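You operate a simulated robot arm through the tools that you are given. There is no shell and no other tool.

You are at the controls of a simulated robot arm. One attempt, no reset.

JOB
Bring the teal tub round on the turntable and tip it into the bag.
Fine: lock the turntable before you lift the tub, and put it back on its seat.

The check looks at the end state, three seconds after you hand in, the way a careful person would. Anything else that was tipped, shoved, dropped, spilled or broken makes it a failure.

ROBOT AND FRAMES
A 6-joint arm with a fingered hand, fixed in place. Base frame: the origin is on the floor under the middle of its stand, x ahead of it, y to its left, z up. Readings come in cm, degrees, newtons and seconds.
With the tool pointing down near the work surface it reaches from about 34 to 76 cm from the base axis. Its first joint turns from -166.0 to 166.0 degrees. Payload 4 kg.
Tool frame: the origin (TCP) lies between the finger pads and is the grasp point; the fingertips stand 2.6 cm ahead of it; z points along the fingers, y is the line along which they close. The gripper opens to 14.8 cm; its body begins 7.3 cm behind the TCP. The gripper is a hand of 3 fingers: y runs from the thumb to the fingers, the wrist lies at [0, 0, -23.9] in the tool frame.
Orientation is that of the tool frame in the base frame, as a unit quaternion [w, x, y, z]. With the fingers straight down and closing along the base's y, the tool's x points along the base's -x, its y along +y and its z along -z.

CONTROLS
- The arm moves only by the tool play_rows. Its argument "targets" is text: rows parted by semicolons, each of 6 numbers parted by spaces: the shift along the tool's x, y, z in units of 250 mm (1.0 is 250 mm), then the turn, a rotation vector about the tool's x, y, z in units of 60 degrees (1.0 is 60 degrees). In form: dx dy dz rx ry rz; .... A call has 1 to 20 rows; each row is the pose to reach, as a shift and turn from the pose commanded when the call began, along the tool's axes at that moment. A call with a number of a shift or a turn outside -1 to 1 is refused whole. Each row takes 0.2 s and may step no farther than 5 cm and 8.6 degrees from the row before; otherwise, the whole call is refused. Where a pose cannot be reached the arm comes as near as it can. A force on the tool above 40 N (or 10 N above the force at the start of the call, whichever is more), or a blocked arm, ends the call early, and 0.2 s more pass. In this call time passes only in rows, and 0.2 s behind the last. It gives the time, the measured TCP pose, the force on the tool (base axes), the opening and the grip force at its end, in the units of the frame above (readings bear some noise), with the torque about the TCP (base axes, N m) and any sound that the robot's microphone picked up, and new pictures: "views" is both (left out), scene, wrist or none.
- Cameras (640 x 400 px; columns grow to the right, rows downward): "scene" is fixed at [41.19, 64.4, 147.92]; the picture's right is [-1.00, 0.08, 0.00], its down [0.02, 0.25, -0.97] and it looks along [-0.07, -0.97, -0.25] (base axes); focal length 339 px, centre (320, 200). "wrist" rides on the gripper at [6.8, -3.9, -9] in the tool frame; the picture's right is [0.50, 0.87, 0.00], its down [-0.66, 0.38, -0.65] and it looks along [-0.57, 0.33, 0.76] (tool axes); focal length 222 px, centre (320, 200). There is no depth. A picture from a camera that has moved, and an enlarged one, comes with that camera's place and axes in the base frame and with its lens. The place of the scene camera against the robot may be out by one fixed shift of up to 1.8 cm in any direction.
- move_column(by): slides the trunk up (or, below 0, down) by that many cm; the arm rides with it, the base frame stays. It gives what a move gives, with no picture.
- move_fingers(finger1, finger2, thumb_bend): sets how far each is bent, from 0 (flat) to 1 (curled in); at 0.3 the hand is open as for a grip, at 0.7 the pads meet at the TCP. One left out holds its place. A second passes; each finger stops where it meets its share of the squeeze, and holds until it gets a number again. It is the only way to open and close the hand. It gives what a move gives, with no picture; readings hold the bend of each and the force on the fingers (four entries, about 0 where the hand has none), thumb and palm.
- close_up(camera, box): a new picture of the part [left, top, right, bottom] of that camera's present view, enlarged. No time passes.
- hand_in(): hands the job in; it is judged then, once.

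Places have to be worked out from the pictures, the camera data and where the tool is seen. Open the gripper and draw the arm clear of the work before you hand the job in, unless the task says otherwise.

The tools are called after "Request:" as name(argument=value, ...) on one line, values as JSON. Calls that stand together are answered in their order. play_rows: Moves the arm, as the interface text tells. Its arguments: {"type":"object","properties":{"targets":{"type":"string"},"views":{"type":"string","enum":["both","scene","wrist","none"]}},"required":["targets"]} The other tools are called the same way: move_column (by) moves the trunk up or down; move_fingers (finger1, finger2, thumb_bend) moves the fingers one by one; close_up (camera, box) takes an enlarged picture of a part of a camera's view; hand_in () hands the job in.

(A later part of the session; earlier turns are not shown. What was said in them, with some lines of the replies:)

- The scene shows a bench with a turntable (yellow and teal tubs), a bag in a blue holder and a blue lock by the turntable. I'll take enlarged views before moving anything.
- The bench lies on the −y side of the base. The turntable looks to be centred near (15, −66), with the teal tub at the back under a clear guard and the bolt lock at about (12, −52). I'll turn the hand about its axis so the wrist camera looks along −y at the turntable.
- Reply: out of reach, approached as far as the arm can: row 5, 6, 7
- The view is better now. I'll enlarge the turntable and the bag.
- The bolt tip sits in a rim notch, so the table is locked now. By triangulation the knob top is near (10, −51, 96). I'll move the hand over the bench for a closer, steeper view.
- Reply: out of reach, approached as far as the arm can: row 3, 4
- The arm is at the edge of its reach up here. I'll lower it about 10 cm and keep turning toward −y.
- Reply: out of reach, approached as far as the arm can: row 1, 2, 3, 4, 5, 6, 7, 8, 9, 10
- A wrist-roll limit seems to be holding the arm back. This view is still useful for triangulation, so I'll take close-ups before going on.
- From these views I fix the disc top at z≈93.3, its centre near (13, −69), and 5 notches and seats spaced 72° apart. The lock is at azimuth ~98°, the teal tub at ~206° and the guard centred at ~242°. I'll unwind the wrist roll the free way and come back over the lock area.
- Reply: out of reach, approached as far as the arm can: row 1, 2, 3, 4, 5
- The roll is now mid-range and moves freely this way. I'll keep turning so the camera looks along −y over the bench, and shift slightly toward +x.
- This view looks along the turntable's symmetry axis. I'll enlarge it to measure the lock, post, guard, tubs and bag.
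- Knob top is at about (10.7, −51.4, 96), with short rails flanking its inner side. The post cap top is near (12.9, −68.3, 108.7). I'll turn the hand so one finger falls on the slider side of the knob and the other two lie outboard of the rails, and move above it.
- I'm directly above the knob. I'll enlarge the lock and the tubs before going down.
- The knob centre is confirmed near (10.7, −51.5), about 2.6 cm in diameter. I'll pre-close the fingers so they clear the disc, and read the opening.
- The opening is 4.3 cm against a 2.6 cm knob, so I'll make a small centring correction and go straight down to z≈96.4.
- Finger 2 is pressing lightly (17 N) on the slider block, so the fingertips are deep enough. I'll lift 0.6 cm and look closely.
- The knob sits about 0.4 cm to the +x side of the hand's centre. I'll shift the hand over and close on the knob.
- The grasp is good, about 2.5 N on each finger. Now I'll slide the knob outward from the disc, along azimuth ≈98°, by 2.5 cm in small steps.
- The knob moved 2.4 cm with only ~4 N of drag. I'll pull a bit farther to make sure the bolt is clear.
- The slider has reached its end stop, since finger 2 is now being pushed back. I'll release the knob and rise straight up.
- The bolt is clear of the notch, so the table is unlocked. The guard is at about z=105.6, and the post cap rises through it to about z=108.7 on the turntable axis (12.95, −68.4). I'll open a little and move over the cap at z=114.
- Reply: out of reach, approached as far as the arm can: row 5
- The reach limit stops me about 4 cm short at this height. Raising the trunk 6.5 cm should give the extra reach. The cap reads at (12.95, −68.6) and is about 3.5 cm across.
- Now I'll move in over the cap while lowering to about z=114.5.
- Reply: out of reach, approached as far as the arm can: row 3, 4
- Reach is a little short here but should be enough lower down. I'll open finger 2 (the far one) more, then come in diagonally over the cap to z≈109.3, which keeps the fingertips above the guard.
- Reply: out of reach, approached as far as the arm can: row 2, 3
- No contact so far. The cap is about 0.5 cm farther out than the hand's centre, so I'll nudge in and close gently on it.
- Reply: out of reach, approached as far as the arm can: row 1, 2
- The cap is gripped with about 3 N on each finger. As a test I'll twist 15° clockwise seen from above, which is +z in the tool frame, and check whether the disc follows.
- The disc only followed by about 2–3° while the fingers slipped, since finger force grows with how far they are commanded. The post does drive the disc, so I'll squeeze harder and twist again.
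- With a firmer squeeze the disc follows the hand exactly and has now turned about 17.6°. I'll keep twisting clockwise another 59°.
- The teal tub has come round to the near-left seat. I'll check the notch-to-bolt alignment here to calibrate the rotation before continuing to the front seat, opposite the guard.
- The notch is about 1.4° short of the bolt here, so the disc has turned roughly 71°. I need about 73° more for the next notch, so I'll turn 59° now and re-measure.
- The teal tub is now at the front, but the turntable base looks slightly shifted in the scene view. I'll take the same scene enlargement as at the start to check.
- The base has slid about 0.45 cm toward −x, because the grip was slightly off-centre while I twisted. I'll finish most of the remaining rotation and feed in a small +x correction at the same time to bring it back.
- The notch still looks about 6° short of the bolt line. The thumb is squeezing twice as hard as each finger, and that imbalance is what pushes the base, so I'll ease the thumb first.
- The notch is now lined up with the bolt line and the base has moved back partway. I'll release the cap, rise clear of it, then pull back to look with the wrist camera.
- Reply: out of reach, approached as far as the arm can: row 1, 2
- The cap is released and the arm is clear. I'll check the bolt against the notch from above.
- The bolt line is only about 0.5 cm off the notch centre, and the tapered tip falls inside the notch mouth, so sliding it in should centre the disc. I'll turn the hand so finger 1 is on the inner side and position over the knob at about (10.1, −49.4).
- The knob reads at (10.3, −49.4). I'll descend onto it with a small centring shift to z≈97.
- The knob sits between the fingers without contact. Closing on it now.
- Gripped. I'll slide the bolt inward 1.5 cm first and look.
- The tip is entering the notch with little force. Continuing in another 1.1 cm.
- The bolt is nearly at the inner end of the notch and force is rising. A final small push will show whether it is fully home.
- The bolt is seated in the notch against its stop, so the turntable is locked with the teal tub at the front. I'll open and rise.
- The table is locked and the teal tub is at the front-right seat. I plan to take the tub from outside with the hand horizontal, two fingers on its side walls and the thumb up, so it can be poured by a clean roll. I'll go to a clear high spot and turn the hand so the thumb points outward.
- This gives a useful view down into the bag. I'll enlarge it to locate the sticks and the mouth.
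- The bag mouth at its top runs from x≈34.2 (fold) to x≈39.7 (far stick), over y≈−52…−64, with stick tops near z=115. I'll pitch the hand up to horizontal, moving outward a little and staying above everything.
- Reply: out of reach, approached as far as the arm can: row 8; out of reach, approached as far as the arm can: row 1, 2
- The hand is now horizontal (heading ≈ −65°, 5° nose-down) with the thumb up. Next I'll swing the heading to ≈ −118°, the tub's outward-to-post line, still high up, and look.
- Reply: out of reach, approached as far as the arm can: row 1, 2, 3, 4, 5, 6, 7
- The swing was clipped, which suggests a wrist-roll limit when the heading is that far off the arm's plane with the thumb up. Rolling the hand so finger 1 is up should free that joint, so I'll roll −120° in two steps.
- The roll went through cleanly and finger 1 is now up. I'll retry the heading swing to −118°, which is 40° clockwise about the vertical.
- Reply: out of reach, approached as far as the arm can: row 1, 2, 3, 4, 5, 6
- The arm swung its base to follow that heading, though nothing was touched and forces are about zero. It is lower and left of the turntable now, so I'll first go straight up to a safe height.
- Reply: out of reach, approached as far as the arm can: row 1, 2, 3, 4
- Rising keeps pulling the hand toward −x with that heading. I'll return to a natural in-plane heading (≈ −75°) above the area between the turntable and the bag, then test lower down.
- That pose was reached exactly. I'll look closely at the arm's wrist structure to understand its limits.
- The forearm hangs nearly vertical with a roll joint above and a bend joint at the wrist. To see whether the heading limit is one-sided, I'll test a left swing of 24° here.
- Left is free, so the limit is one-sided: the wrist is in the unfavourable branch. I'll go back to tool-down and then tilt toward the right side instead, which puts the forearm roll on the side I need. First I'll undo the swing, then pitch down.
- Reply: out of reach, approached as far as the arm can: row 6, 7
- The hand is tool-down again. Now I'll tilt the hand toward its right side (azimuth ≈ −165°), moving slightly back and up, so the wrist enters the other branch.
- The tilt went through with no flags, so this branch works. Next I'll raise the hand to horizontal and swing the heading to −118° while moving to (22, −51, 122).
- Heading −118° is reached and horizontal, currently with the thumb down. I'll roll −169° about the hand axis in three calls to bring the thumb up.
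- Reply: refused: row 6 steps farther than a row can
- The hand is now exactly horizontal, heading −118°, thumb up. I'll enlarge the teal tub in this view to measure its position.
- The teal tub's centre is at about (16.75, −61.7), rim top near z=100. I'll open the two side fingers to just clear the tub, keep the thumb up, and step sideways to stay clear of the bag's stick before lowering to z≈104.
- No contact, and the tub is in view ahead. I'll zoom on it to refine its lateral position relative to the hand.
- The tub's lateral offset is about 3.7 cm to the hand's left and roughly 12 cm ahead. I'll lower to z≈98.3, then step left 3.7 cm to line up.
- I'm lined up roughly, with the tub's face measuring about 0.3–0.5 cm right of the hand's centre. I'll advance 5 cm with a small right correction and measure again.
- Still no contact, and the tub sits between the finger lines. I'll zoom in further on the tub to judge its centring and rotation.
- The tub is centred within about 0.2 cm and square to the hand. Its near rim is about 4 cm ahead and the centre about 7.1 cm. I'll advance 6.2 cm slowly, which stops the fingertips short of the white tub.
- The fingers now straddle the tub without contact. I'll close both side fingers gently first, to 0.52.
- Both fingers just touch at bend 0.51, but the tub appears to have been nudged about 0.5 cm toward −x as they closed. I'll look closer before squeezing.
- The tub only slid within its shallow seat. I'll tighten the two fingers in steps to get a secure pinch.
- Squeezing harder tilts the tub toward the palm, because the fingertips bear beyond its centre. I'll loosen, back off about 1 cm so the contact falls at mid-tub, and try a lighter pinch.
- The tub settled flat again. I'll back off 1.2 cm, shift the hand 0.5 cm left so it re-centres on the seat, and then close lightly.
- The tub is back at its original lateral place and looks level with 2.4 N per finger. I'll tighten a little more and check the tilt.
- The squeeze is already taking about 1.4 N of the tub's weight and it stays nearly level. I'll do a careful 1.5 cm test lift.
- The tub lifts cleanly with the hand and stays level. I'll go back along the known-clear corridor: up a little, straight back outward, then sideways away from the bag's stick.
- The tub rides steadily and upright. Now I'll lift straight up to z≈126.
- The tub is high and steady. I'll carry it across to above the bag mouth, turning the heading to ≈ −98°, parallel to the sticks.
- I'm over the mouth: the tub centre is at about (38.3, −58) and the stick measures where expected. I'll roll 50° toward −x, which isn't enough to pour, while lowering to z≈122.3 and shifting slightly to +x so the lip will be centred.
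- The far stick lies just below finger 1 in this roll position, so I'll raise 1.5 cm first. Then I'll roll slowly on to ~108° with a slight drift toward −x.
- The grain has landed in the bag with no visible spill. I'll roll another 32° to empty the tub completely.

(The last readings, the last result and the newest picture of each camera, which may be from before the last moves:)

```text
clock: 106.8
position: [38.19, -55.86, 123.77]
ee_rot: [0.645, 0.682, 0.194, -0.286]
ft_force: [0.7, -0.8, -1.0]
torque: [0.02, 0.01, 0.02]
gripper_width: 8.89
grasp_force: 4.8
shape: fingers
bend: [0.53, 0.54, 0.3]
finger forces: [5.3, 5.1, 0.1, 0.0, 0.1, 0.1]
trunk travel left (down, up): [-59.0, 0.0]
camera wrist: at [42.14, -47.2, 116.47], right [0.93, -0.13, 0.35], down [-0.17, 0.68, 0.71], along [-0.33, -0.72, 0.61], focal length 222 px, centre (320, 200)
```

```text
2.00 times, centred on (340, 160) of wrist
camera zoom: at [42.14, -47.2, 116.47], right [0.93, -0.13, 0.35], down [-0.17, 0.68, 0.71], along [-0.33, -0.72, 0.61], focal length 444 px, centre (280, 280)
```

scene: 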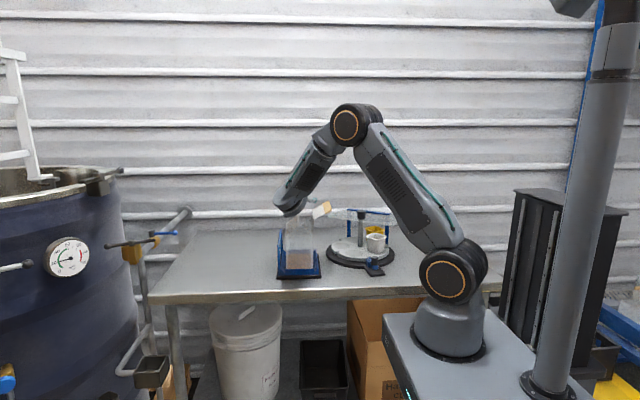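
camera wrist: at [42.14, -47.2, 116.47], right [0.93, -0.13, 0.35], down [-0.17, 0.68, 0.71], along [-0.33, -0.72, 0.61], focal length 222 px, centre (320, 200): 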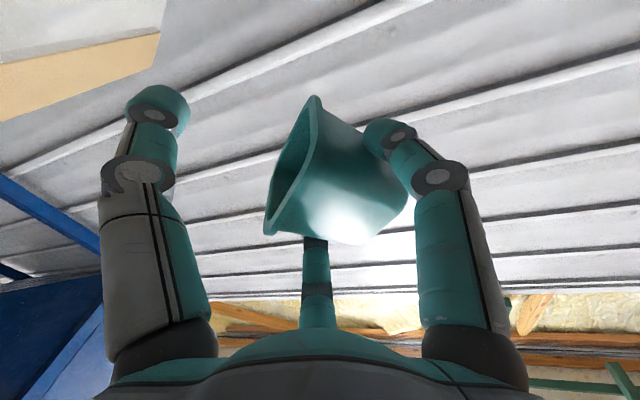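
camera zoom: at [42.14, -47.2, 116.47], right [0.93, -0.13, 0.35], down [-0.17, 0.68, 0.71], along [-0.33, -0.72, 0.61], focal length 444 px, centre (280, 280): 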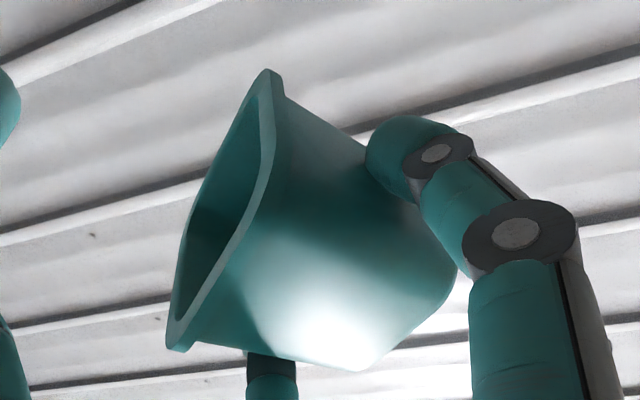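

The bag holds the grain and the tub looks empty. I'll raise 2.5 cm and roll the tub back upright in three calls.

Request:
play_rows(targets="-0.032 0.0383 0 0 0 0; -0.064 0.0766 0 0 0 -0.1; -0.064 0.0766 0 0 0 -0.22; -0.064 0.0766 0 0 0 -0.34; -0.064 0.0766 0 0 0 -0.46; -0.064 0.0766 0 0 0 -0.58; -0.064 0.0766 0 0 0 -0.70; -0.064 0.0766 0 0 0 -0.82; -0.064 0.0766 0 0 0 -0.94", views="none")

Request:
play_rows(targets="0 0 0 0 0 -0.12; 0 0 0 0 0 -0.24; 0 0 0 0 0 -0.36; 0 0 0 0 0 -0.48; 0 0 0 0 0 -0.60; 0 0 0 0 0 -0.72; 0 0 0 0 0 -0.84; 0 0 0 0 0 -0.94", views="none")

Request:
play_rows(targets="0 0 0 0 0 -0.12; 0 0 0 0 0 -0.24; 0 0 0 0 0 -0.36; 0 0 0 0 0 -0.46", views="both")

Request:
close_up(camera="scene", box=[260, 150, 380, 290])

```text
clock: 108.8
position: [38.25, -55.77, 126.32]
ee_rot: [-0.433, -0.508, -0.493, 0.558]
ft_force: [-0.8, 0.1, 0.0]
torque: [0.03, 0.01, -0.03]
gripper_width: 8.94
grasp_force: 4.7
shape: fingers
bend: [0.53, 0.54, 0.3]
finger forces: [5.4, 4.9, 0.0, 0.0, 0.1, 0.0]
trunk travel left (down, up): [-59.0, 0.0]
```

```text
clock: 110.6
position: [38.3, -55.85, 126.32]
ee_rot: [-0.119, -0.215, -0.675, 0.696]
ft_force: [-0.6, 0.1, -0.9]
torque: [0.0, 0.0, -0.01]
gripper_width: 8.96
grasp_force: 5.0
shape: fingers
bend: [0.53, 0.54, 0.3]
finger forces: [5.3, 5.1, 0.0, 0.0, 0.0, 0.1]
trunk travel left (down, up): [-59.0, 0.0]
```

```text
clock: 111.6
position: [38.3, -55.89, 126.33]
ee_rot: [-0.052, 0.047, 0.707, -0.704]
ft_force: [0.0, 0.0, 0.1]
torque: [0.01, 0.0, 0.02]
gripper_width: 8.95
grasp_force: 5.6
shape: fingers
bend: [0.53, 0.54, 0.3]
finger forces: [5.3, 5.2, 0.0, 0.1, 0.0, 0.0]
trunk travel left (down, up): [-59.0, 0.0]
camera wrist: at [32.82, -45.95, 130.23], right [-0.5, 0.07, -0.86], down [0.74, 0.56, -0.38], along [0.45, -0.83, -0.33], focal length 222 px, centre (320, 200)
```

scene: 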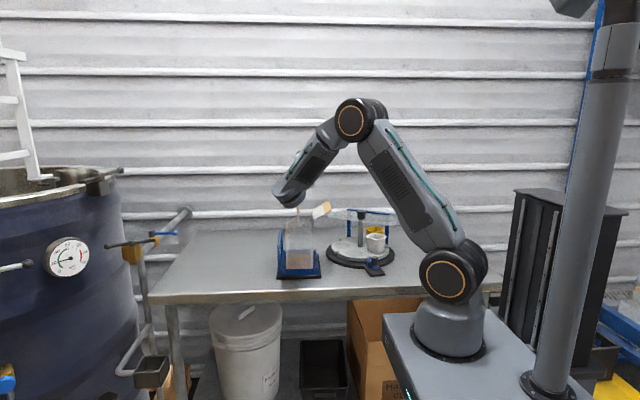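
wrist: 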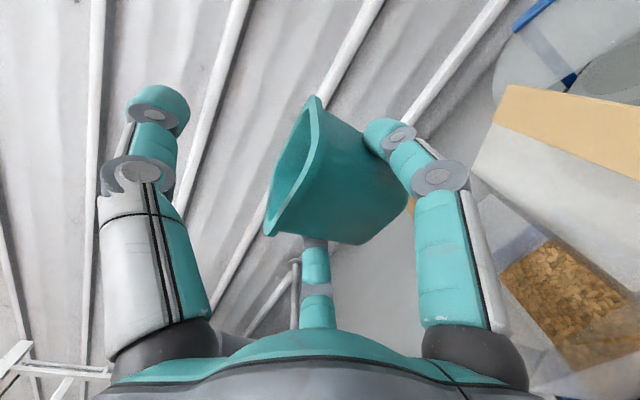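

```text
2.86 times, centred on (320, 220) of scene
camera zoom: at [41.19, 64.4, 147.92], right [-1.0, 0.08, 0.0], down [0.02, 0.25, -0.97], along [-0.07, -0.97, -0.25], focal length 970 px, centre (320, 143)
```

zoom: 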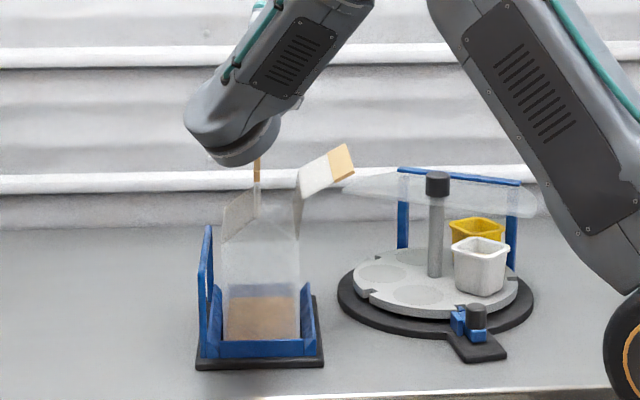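

The tub is upright, empty and still firmly held, and the bag contains all the grain. I'll go back the way I came: first across to the clear spot at heading −118°.

Request:
play_rows(targets="0.06 0 -0.011 0 0.025 0; 0.16 0.002 -0.03 0 0.067 0; 0.28 0.005 -0.052 0 0.117 0; 0.41 0.008 -0.076 0 0.171 0; 0.54 0.011 -0.1 0 0.225 0; 0.66 0.013 -0.122 0 0.275 0; 0.75 0.015 -0.139 0 0.313 0; 0.798 0.016 -0.148 0 0.333 0", views="both")

```text
clock: 113.4
position: [18.97, -49.4, 125.88]
ee_rot: [-0.172, 0.17, 0.687, -0.685]
ft_force: [-1.2, -1.0, -0.5]
torque: [0.03, 0.0, -0.01]
gripper_width: 8.91
grasp_force: 4.9
shape: fingers
bend: [0.53, 0.54, 0.3]
finger forces: [5.2, 5.2, 0.1, 0.0, 0.1, 0.1]
trunk travel left (down, up): [-59.0, 0.0]
camera wrist: at [17.21, -38.2, 129.86], right [-0.44, 0.24, -0.86], down [0.88, 0.27, -0.38], along [0.14, -0.93, -0.33], focal length 222 px, centre (320, 200)
```

scene: 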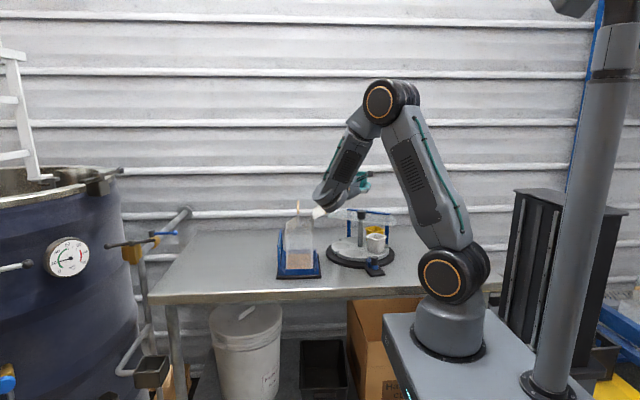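
wrist: 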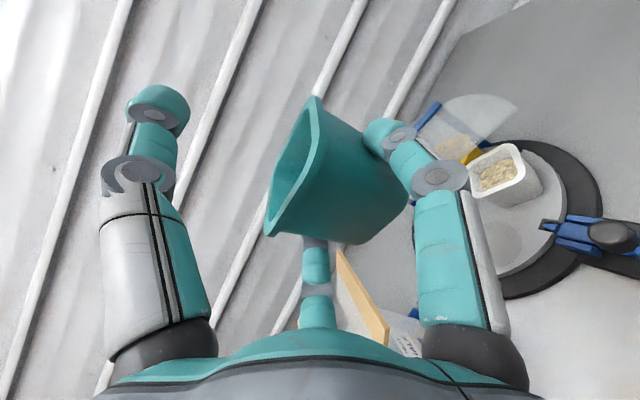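

Back at the clear spot. Lowering straight down to z≈103.

Request:
play_rows(targets="0 0.1 0 0 0 0; 0 0.25 0 0 0 0; 0 0.4 0 0 0 0; 0 0.55 0 0 0 0; 0 0.7 0 0 0 0; 0 0.83 0 0 0 0; 0 0.914 0 0 0 0", views="both")

Request:
close_up(camera="scene", box=[270, 190, 410, 290])

```text
clock: 115.0
position: [18.92, -49.46, 103.17]
ee_rot: [-0.171, 0.169, 0.687, -0.686]
ft_force: [-0.1, 0.6, -0.3]
torque: [0.02, 0.02, -0.01]
gripper_width: 8.9
grasp_force: 5.3
shape: fingers
bend: [0.53, 0.54, 0.3]
finger forces: [5.1, 5.0, 0.0, 0.0, 0.0, 0.1]
trunk travel left (down, up): [-59.0, 0.0]
camera wrist: at [17.14, -38.3, 107.03], right [-0.44, 0.24, -0.86], down [0.88, 0.27, -0.38], along [0.14, -0.93, -0.33], focal length 222 px, centre (320, 200)
```

scene: 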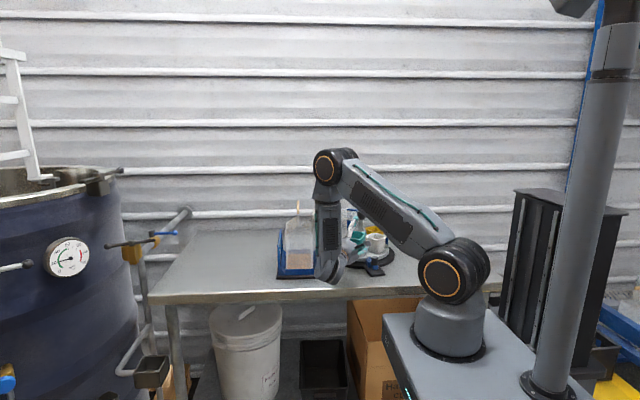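
wrist: 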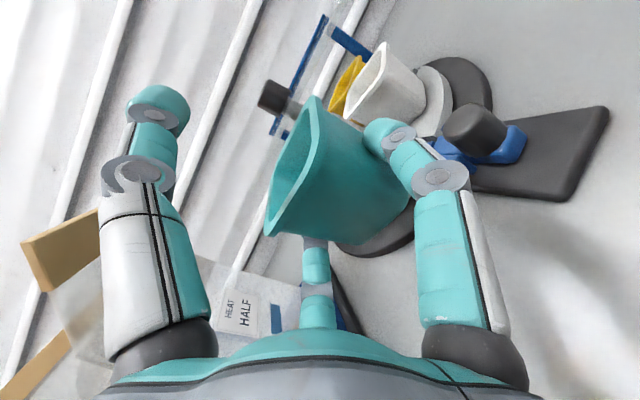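

```text
4.00 times, centred on (340, 240) of scene
camera zoom: at [41.19, 64.4, 147.92], right [-1.0, 0.08, 0.0], down [0.02, 0.25, -0.97], along [-0.07, -0.97, -0.25], focal length 1358 px, centre (240, 40)
```

zoom: 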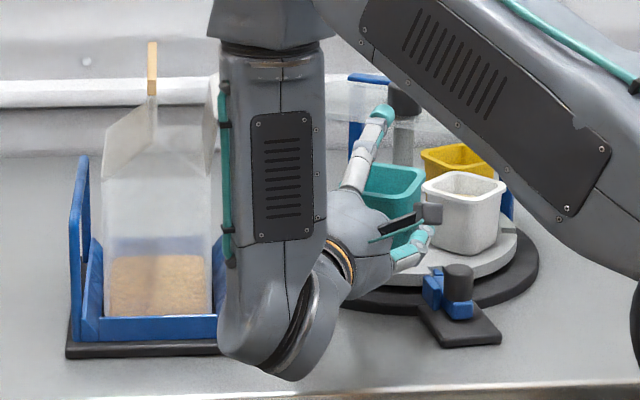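

The tub looks empty in the scene view. Now left 3.6 cm and forward 10 cm at this height, back over the seat.

Request:
play_rows(targets="-0.05 0 0 0 0 0; -0.1 0 0 0 0 0; -0.144 0 0.02 0 0 0; -0.144 0 0.1 0 0 0; -0.144 0 0.18 0 0 0; -0.144 0 0.26 0 0 0; -0.144 0 0.33 0 0 0; -0.144 0 0.38 0 0 0; -0.144 0 0.4 0 0 0", views="both")

Request:
close_up(camera="scene", box=[335, 215, 395, 270])

Request:
close_up(camera="wrist", box=[200, 40, 480, 280])

```text
clock: 117.0
position: [17.4, -59.74, 103.08]
ee_rot: [-0.173, 0.169, 0.687, -0.685]
ft_force: [-0.2, 0.3, -0.8]
torque: [-0.04, 0.03, -0.01]
gripper_width: 8.95
grasp_force: 5.8
shape: fingers
bend: [0.53, 0.54, 0.3]
finger forces: [5.1, 5.2, 0.0, 0.0, 0.0, 0.0]
trunk travel left (down, up): [-59.0, 0.0]
camera wrist: at [15.66, -48.67, 107.05], right [-0.44, 0.24, -0.86], down [0.88, 0.27, -0.38], along [0.14, -0.93, -0.33], focal length 222 px, centre (320, 200)
```

scene: 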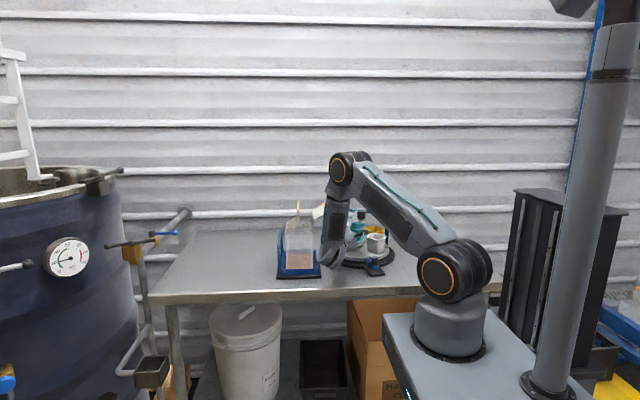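
wrist: 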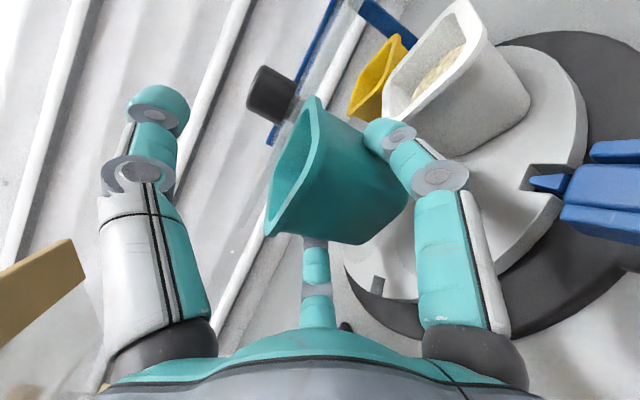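

```text
7.27 times, centred on (365, 242) of scene
camera zoom: at [41.19, 64.4, 147.92], right [-1.0, 0.08, 0.0], down [0.02, 0.25, -0.97], along [-0.07, -0.97, -0.25], focal length 2468 px, centre (-7, -109)
```

zoom: 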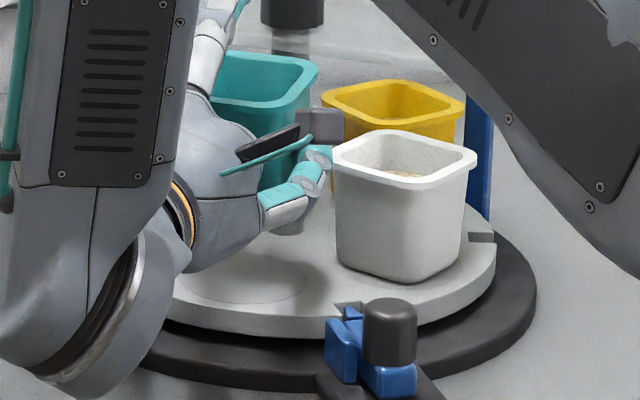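

```text
1.67 times, centred on (340, 160) of wrist
camera zoom: at [15.66, -48.67, 107.05], right [-0.44, 0.24, -0.86], down [0.88, 0.27, -0.38], along [0.14, -0.93, -0.33], focal length 370 px, centre (287, 267)
```

zoom: 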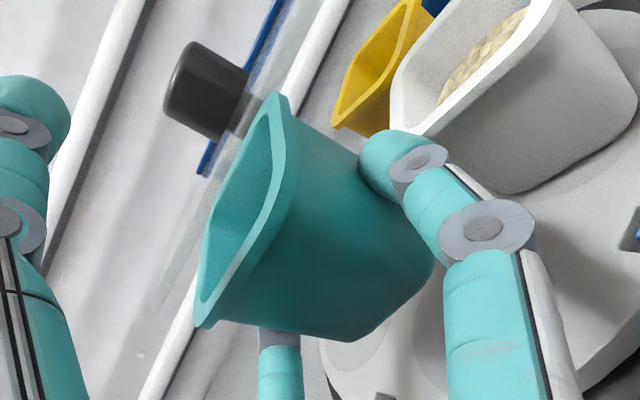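

The empty seat is directly below. I'll lower slowly to the original pick height.

Request:
play_rows(targets="-0.004 0.05 0 0 0 0; -0.004 0.1 0 0 0 0; -0.004 0.14 0 0 0 0; -0.004 0.165 0 0 0 0; -0.004 0.18 0 0 0 0; -0.004 0.19 0 0 0 0", views="none")

Request:
close_up(camera="scene", box=[335, 215, 395, 270])

Request:
close_up(camera="wrist", box=[200, 40, 480, 280])

```text
clock: 118.4
position: [17.51, -59.88, 98.26]
ee_rot: [-0.172, 0.169, 0.687, -0.685]
ft_force: [0.5, 0.6, 0.0]
torque: [0.02, 0.01, -0.01]
gripper_width: 8.94
grasp_force: 5.0
shape: fingers
bend: [0.53, 0.54, 0.3]
finger forces: [5.1, 5.1, 0.0, 0.0, 0.0, 0.1]
trunk travel left (down, up): [-59.0, 0.0]
```

```text
7.27 times, centred on (365, 242) of scene
camera zoom: at [41.19, 64.4, 147.92], right [-1.0, 0.08, 0.0], down [0.02, 0.25, -0.97], along [-0.07, -0.97, -0.25], focal length 2468 px, centre (-7, -109)
```

zoom: 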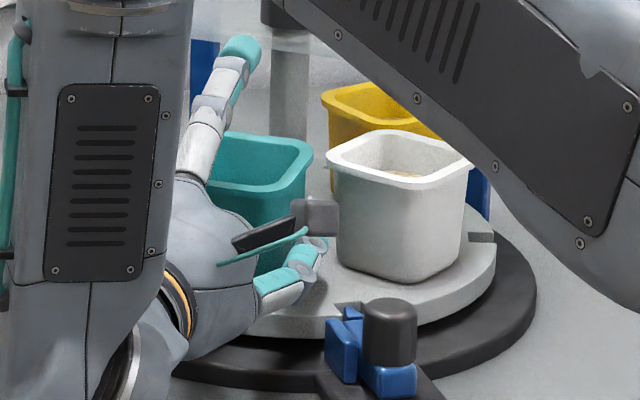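

```text
1.67 times, centred on (340, 160) of wrist
camera zoom: at [15.73, -48.73, 102.25], right [-0.44, 0.24, -0.86], down [0.88, 0.27, -0.38], along [0.14, -0.93, -0.33], focal length 370 px, centre (287, 267)
```

zoom: 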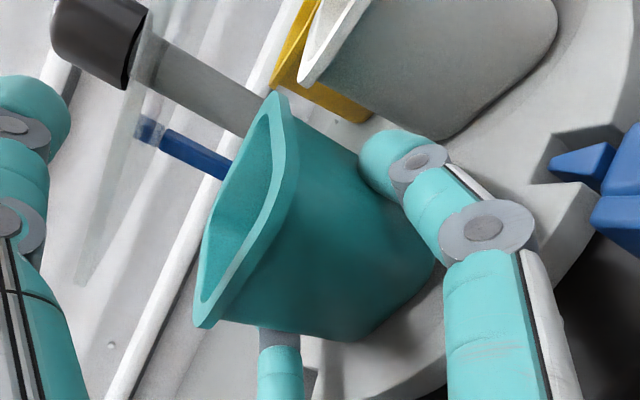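

The tub is back at its pick position and empty. I'll lower a few more millimetres until it touches the seat.

Request:
play_rows(targets="0 0.006 0 0 0 0; 0 0.012 0 0 0 0; 0 0.018 0 0 0 0", views="none")

```text
clock: 119.2
position: [17.57, -59.9, 97.92]
ee_rot: [-0.173, 0.169, 0.687, -0.685]
ft_force: [1.0, 0.4, -0.2]
torque: [-0.01, -0.01, 0.01]
gripper_width: 8.91
grasp_force: 5.1
shape: fingers
bend: [0.53, 0.54, 0.3]
finger forces: [5.0, 5.1, 0.0, 0.1, 0.0, 0.0]
trunk travel left (down, up): [-59.0, 0.0]
```

No contact yet. I'll lower another 0.4 cm in small steps.

Request:
play_rows(targets="0 0.006 0 0 0 0; 0 0.012 0 0 0 0; 0 0.017 0 0 0 0", views="none")

Request:
close_up(camera="scene", box=[335, 215, 395, 270])

```text
clock: 120.0
position: [17.41, -59.92, 97.56]
ee_rot: [-0.172, 0.17, 0.687, -0.685]
ft_force: [-0.2, 0.1, 3.5]
torque: [-0.07, 0.04, -0.06]
gripper_width: 8.78
grasp_force: 5.5
shape: fingers
bend: [0.54, 0.55, 0.3]
finger forces: [5.3, 5.0, 0.0, 0.0, 0.0, 0.1]
trunk travel left (down, up): [-59.0, 0.0]
```

```text
7.27 times, centred on (365, 242) of scene
camera zoom: at [41.19, 64.4, 147.92], right [-1.0, 0.08, 0.0], down [0.02, 0.25, -0.97], along [-0.07, -0.97, -0.25], focal length 2468 px, centre (-7, -109)
```

zoom: 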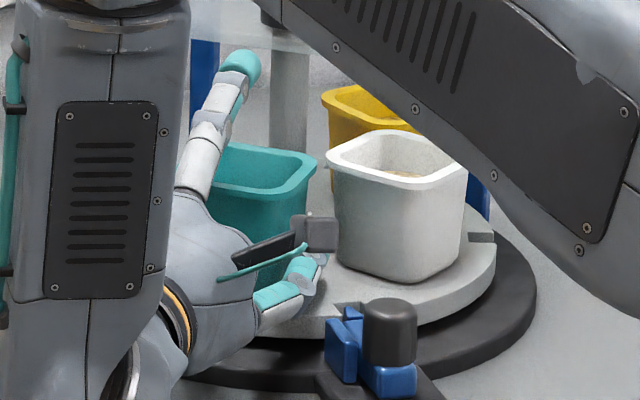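

The tub is touching its seat, with 3.5 N of upward force. I'll release gently in two steps.

Request:
move_fingers(finger1=0.51, finger2=0.51)

Request:
move_fingers(finger1=0.46, finger2=0.46)

Request:
close_up(camera="scene", box=[335, 215, 395, 270])

Request:
close_up(camera="wrist", box=[200, 40, 480, 280])

```text
clock: 121.0
position: [17.48, -59.83, 97.29]
ee_rot: [-0.173, 0.169, 0.687, -0.686]
ft_force: [-1.0, 0.7, -0.5]
torque: [0.02, 0.0, 0.0]
gripper_width: 9.47
grasp_force: 0.0
shape: fingers
bend: [0.51, 0.51, 0.3]
finger forces: [0.2, 0.0, 0.1, 0.1, 0.0, 0.0]
trunk travel left (down, up): [-59.0, 0.0]
```

```text
clock: 122.0
position: [17.47, -59.79, 97.48]
ee_rot: [-0.172, 0.169, 0.687, -0.685]
ft_force: [0.4, 0.8, -0.5]
torque: [0.01, -0.01, -0.04]
gripper_width: 10.19
grasp_force: 0.1
shape: fingers
bend: [0.46, 0.46, 0.3]
finger forces: [0.0, 0.0, 0.1, 0.0, 0.0, 0.1]
trunk travel left (down, up): [-59.0, 0.0]
```

```text
7.27 times, centred on (365, 242) of scene
camera zoom: at [41.19, 64.4, 147.92], right [-1.0, 0.08, 0.0], down [0.02, 0.25, -0.97], along [-0.07, -0.97, -0.25], focal length 2468 px, centre (-7, -109)
```

zoom: 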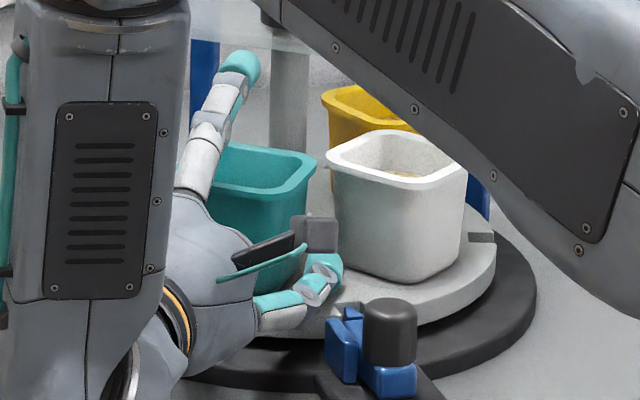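

```text
1.67 times, centred on (340, 160) of wrist
camera zoom: at [15.73, -48.73, 101.38], right [-0.44, 0.24, -0.86], down [0.88, 0.27, -0.38], along [0.14, -0.93, -0.33], focal length 370 px, centre (287, 267)
```

zoom: 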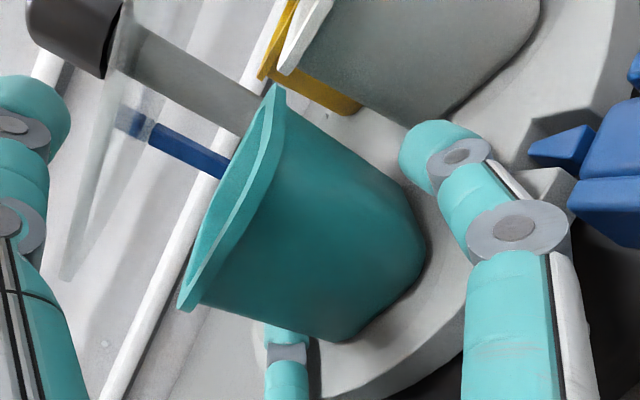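

Released: the tub stands on its seat within about 0.15 cm of where it was. I'll raise slightly, back straight out, step sideways, and then go up.

Request:
play_rows(targets="0 -0.02 0 0 0 0; 0 -0.03 -0.03 0 0 0; 0 -0.03 -0.08 0 0 0; 0 -0.03 -0.15 0 0 0; 0 -0.03 -0.23 0 0 0; 0 -0.03 -0.31 0 0 0; 0 -0.03 -0.4 0 0 0; 0.05 -0.05 -0.4 0 0 0; 0.1 -0.08 -0.4 0 0 0; 0.15 -0.12 -0.4 0 0 0; 0.15 -0.25 -0.4 0 0 0", views="both")

Request:
close_up(camera="scene", box=[335, 215, 395, 270])

Request:
close_up(camera="wrist", box=[260, 0, 560, 260])

```text
clock: 124.4
position: [18.89, -49.21, 103.89]
ee_rot: [-0.173, 0.169, 0.687, -0.685]
ft_force: [0.5, 0.1, 0.9]
torque: [0.0, 0.03, 0.01]
gripper_width: 10.22
grasp_force: 0.1
shape: fingers
bend: [0.46, 0.46, 0.3]
finger forces: [0.1, 0.0, 0.0, 0.0, 0.1, 0.1]
trunk travel left (down, up): [-59.0, 0.0]
camera wrist: at [17.13, -38.13, 107.81], right [-0.44, 0.24, -0.86], down [0.88, 0.27, -0.38], along [0.14, -0.93, -0.33], focal length 222 px, centre (320, 200)
```

scene: 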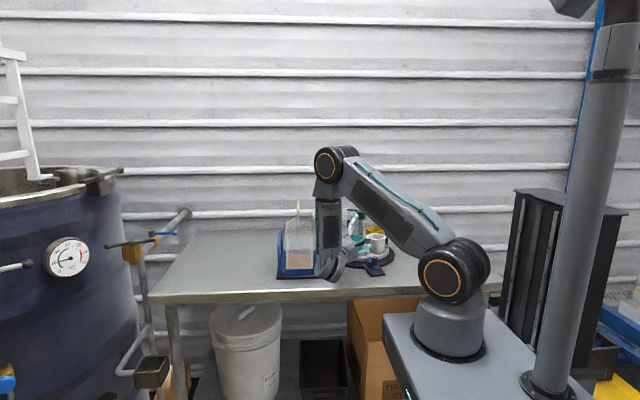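
wrist: 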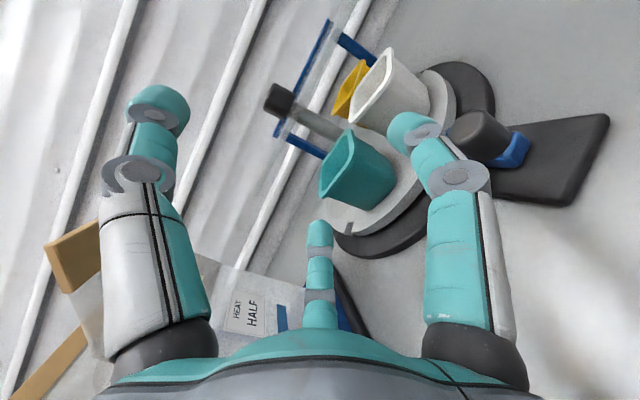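

```text
7.27 times, centred on (365, 242) of scene
camera zoom: at [41.19, 64.4, 147.92], right [-1.0, 0.08, 0.0], down [0.02, 0.25, -0.97], along [-0.07, -0.97, -0.25], focal length 2468 px, centre (-7, -109)
```

zoom: 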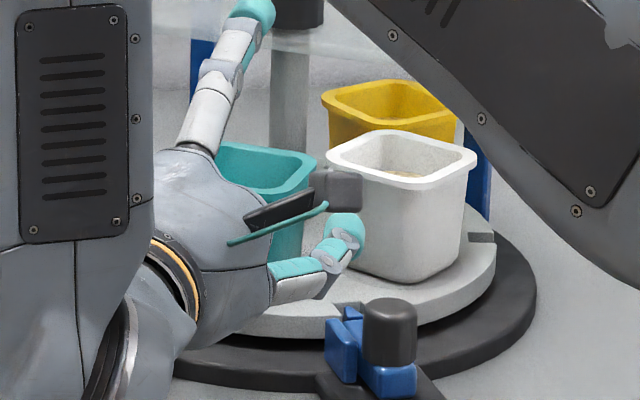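

```text
1.54 times, centred on (410, 130) of wrist
camera zoom: at [17.13, -38.13, 107.81], right [-0.44, 0.24, -0.86], down [0.88, 0.27, -0.38], along [0.14, -0.93, -0.33], focal length 342 px, centre (182, 308)
```

zoom: 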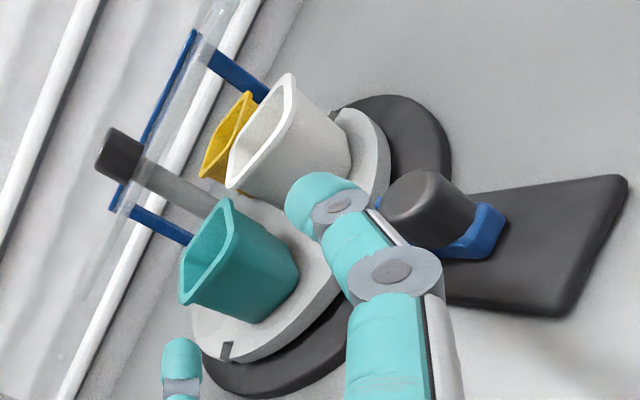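

The hand is clear of the tub. I'll rise to a safe height and inspect the result.

Request:
play_rows(targets="0 -0.15 0 0 0 0; 0 -0.32 0 0 0 0; 0 -0.5 0 0 0 0; 0 -0.68 0 0 0 0; 0 -0.85 0 0 0 0; 0 -0.95 0 0 0 0", views="both")

Request:
close_up(camera="scene", box=[260, 180, 420, 290])

Request:
close_up(camera="scene", box=[320, 205, 400, 270])

Request:
close_up(camera="wrist", box=[360, 40, 640, 290])

```text
clock: 125.8
position: [19.06, -49.36, 127.6]
ee_rot: [-0.173, 0.169, 0.688, -0.684]
ft_force: [-0.1, 0.0, 0.0]
torque: [0.0, 0.02, 0.0]
gripper_width: 10.19
grasp_force: 0.0
shape: fingers
bend: [0.46, 0.46, 0.3]
finger forces: [0.0, 0.0, 0.0, 0.0, 0.0, 0.0]
trunk travel left (down, up): [-59.0, 0.0]
camera wrist: at [17.26, -38.24, 131.51], right [-0.45, 0.24, -0.86], down [0.88, 0.27, -0.38], along [0.14, -0.93, -0.33], focal length 222 px, centre (320, 200)
```

scene: 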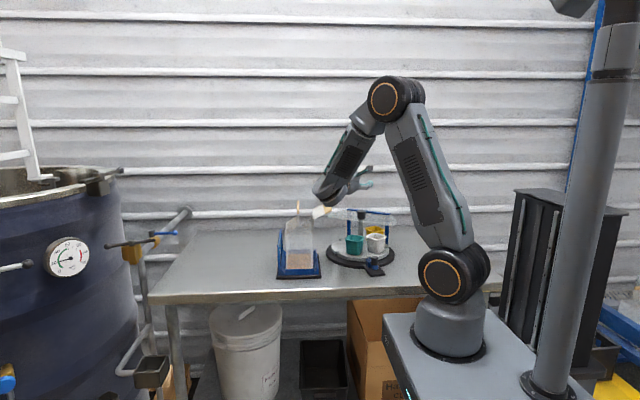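
wrist: 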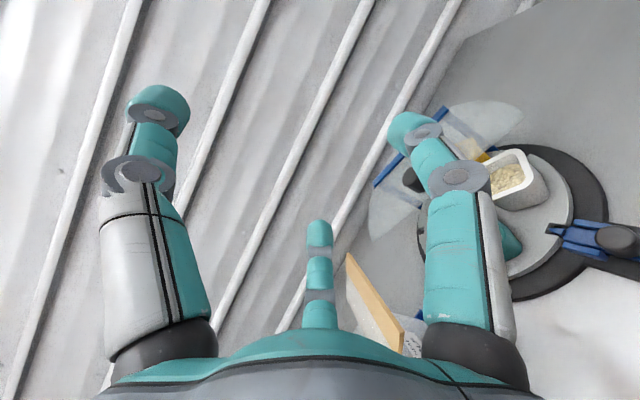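

```text
3.64 times, centred on (340, 235) of scene
camera zoom: at [41.19, 64.4, 147.92], right [-1.0, 0.08, 0.0], down [0.02, 0.25, -0.97], along [-0.07, -0.97, -0.25], focal length 1234 px, centre (247, 73)
```

zoom: 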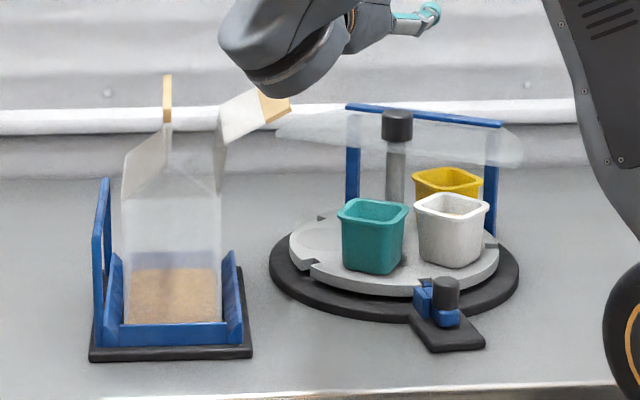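

```text
6.15 times, centred on (360, 238) of scene
camera zoom: at [41.19, 64.4, 147.92], right [-1.0, 0.08, 0.0], down [0.02, 0.25, -0.97], along [-0.07, -0.97, -0.25], focal length 2088 px, centre (74, -31)
```

zoom: 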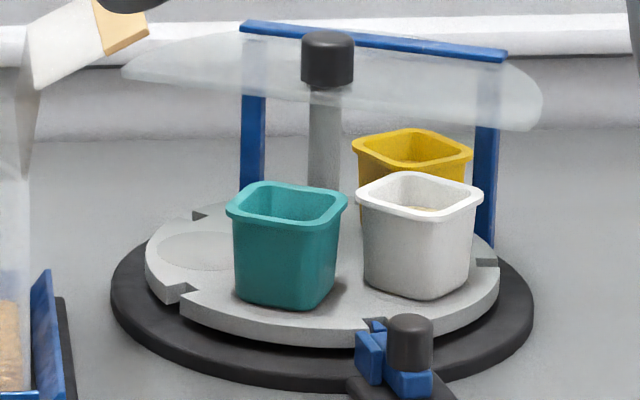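

```text
1.60 times, centred on (500, 165) of wrist
camera zoom: at [17.26, -38.24, 131.51], right [-0.45, 0.24, -0.86], down [0.88, 0.27, -0.38], along [0.14, -0.93, -0.33], focal length 355 px, centre (32, 256)
```

zoom: 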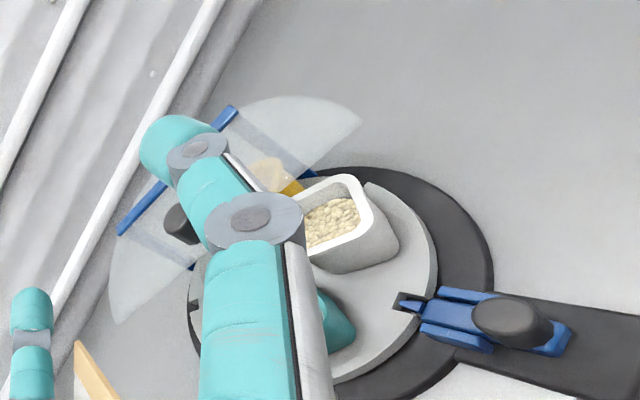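

The teal tub is exactly where it stood before pickup and is empty, the bolt is seated, and the grain is in the bag. I'll check around the bag for stray grains, open the hand and withdraw.

Request:
close_up(camera="scene", box=[275, 195, 345, 285])

Request:
move_fingers(finger1=0.3, finger2=0.3, thumb_bend=0.3)

Request:
play_rows(targets="0 0 -0.12 0 0 0; 0 0 -0.26 0 0 0; 0 0 -0.4 0 0 0; 0 0 -0.5 0 0 0", views="both")

Request:
close_up(camera="wrist", box=[280, 60, 640, 400])

```text
4.44 times, centred on (310, 240) of scene
camera zoom: at [41.19, 64.4, 147.92], right [-1.0, 0.08, 0.0], down [0.02, 0.25, -0.97], along [-0.07, -0.97, -0.25], focal length 1508 px, centre (364, 22)
```

zoom: 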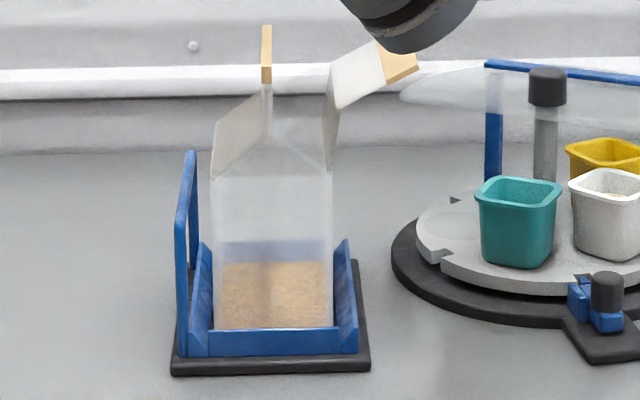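

```text
clock: 126.8
position: [19.02, -49.41, 127.55]
ee_rot: [-0.173, 0.169, 0.687, -0.685]
ft_force: [0.9, -0.3, -0.3]
torque: [-0.03, -0.02, 0.02]
gripper_width: 12.68
grasp_force: 0.1
shape: fingers
bend: [0.3, 0.3, 0.3]
finger forces: [0.0, 0.1, 0.0, 0.1, 0.0, 0.1]
trunk travel left (down, up): [-59.0, 0.0]
```

```text
clock: 127.8
position: [24.97, -38.24, 127.55]
ee_rot: [-0.172, 0.168, 0.687, -0.685]
ft_force: [-0.3, -1.2, 0.7]
torque: [-0.01, -0.01, 0.01]
gripper_width: 12.63
grasp_force: 0.0
shape: fingers
bend: [0.3, 0.3, 0.3]
finger forces: [0.1, 0.1, 0.0, 0.0, 0.1, 0.1]
trunk travel left (down, up): [-59.0, 0.0]
camera wrist: at [23.21, -27.18, 131.38], right [-0.44, 0.24, -0.86], down [0.88, 0.27, -0.38], along [0.14, -0.93, -0.33], focal length 222 px, centre (320, 200)
```

scene: 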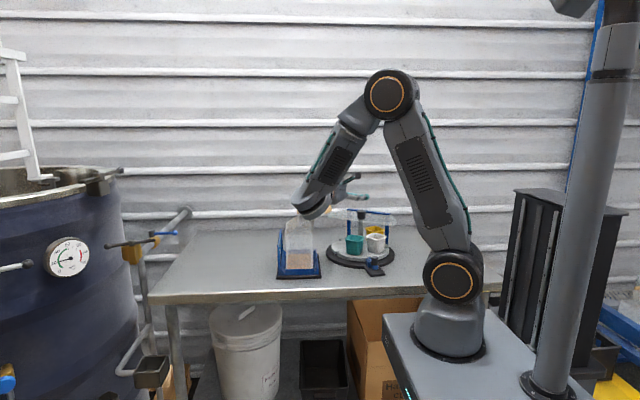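
wrist: 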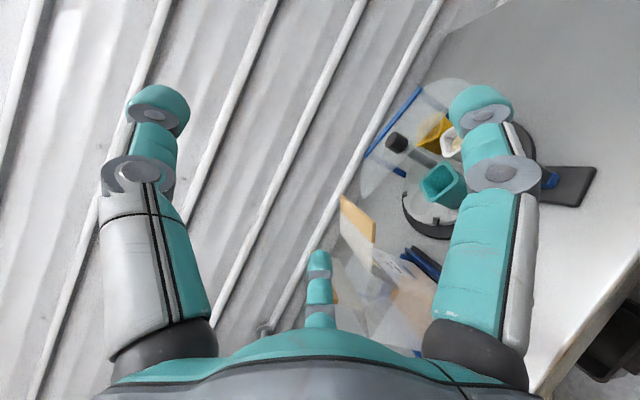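

```text
1.18 times, centred on (460, 230) of wrist
camera zoom: at [23.21, -27.18, 131.38], right [-0.44, 0.24, -0.86], down [0.88, 0.27, -0.38], along [0.14, -0.93, -0.33], focal length 261 px, centre (155, 165)
```

zoom: 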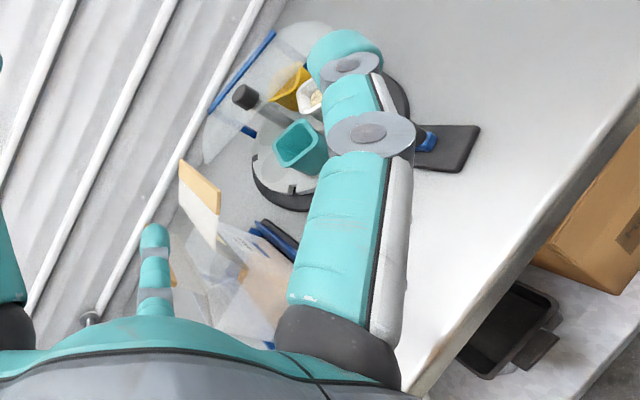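

The tub is empty and upright on its seat, and the bolt is locked in its notch. The grain is all in the bag with none visible on the bench, the other two tubs are upright on their seats, and the open hand is clear of the work. I'm handing in.

Request:
hand_in()

```text
The job is handed in.
```

I brought the teal tub round to the front, locked the turntable, tipped the tub into the bag, and put it back on its seat. I've handed the job in but haven't seen the verdict.

- **Turntable:** the bolt is in its notch and I left it locked. I locked it before lifting the tub.
- **Tub:** it is empty and upright, within about 0.2 cm of where it stood when I picked it up.
- **Bag:** the grain is in the bag. I saw none on the bench, though I only checked with the cameras.
- **Yellow and white tubs:** both are still upright on their seats.
- **Arm:** the hand is open and pulled back off the bench.

**Turntable base:** it slid about 0.45 cm while I was twisting the post. I eased it partly back, and it still sits roughly 0.2–0.35 cm from where it started. If the check is strict about anything being shoved, that is the likeliest fault.
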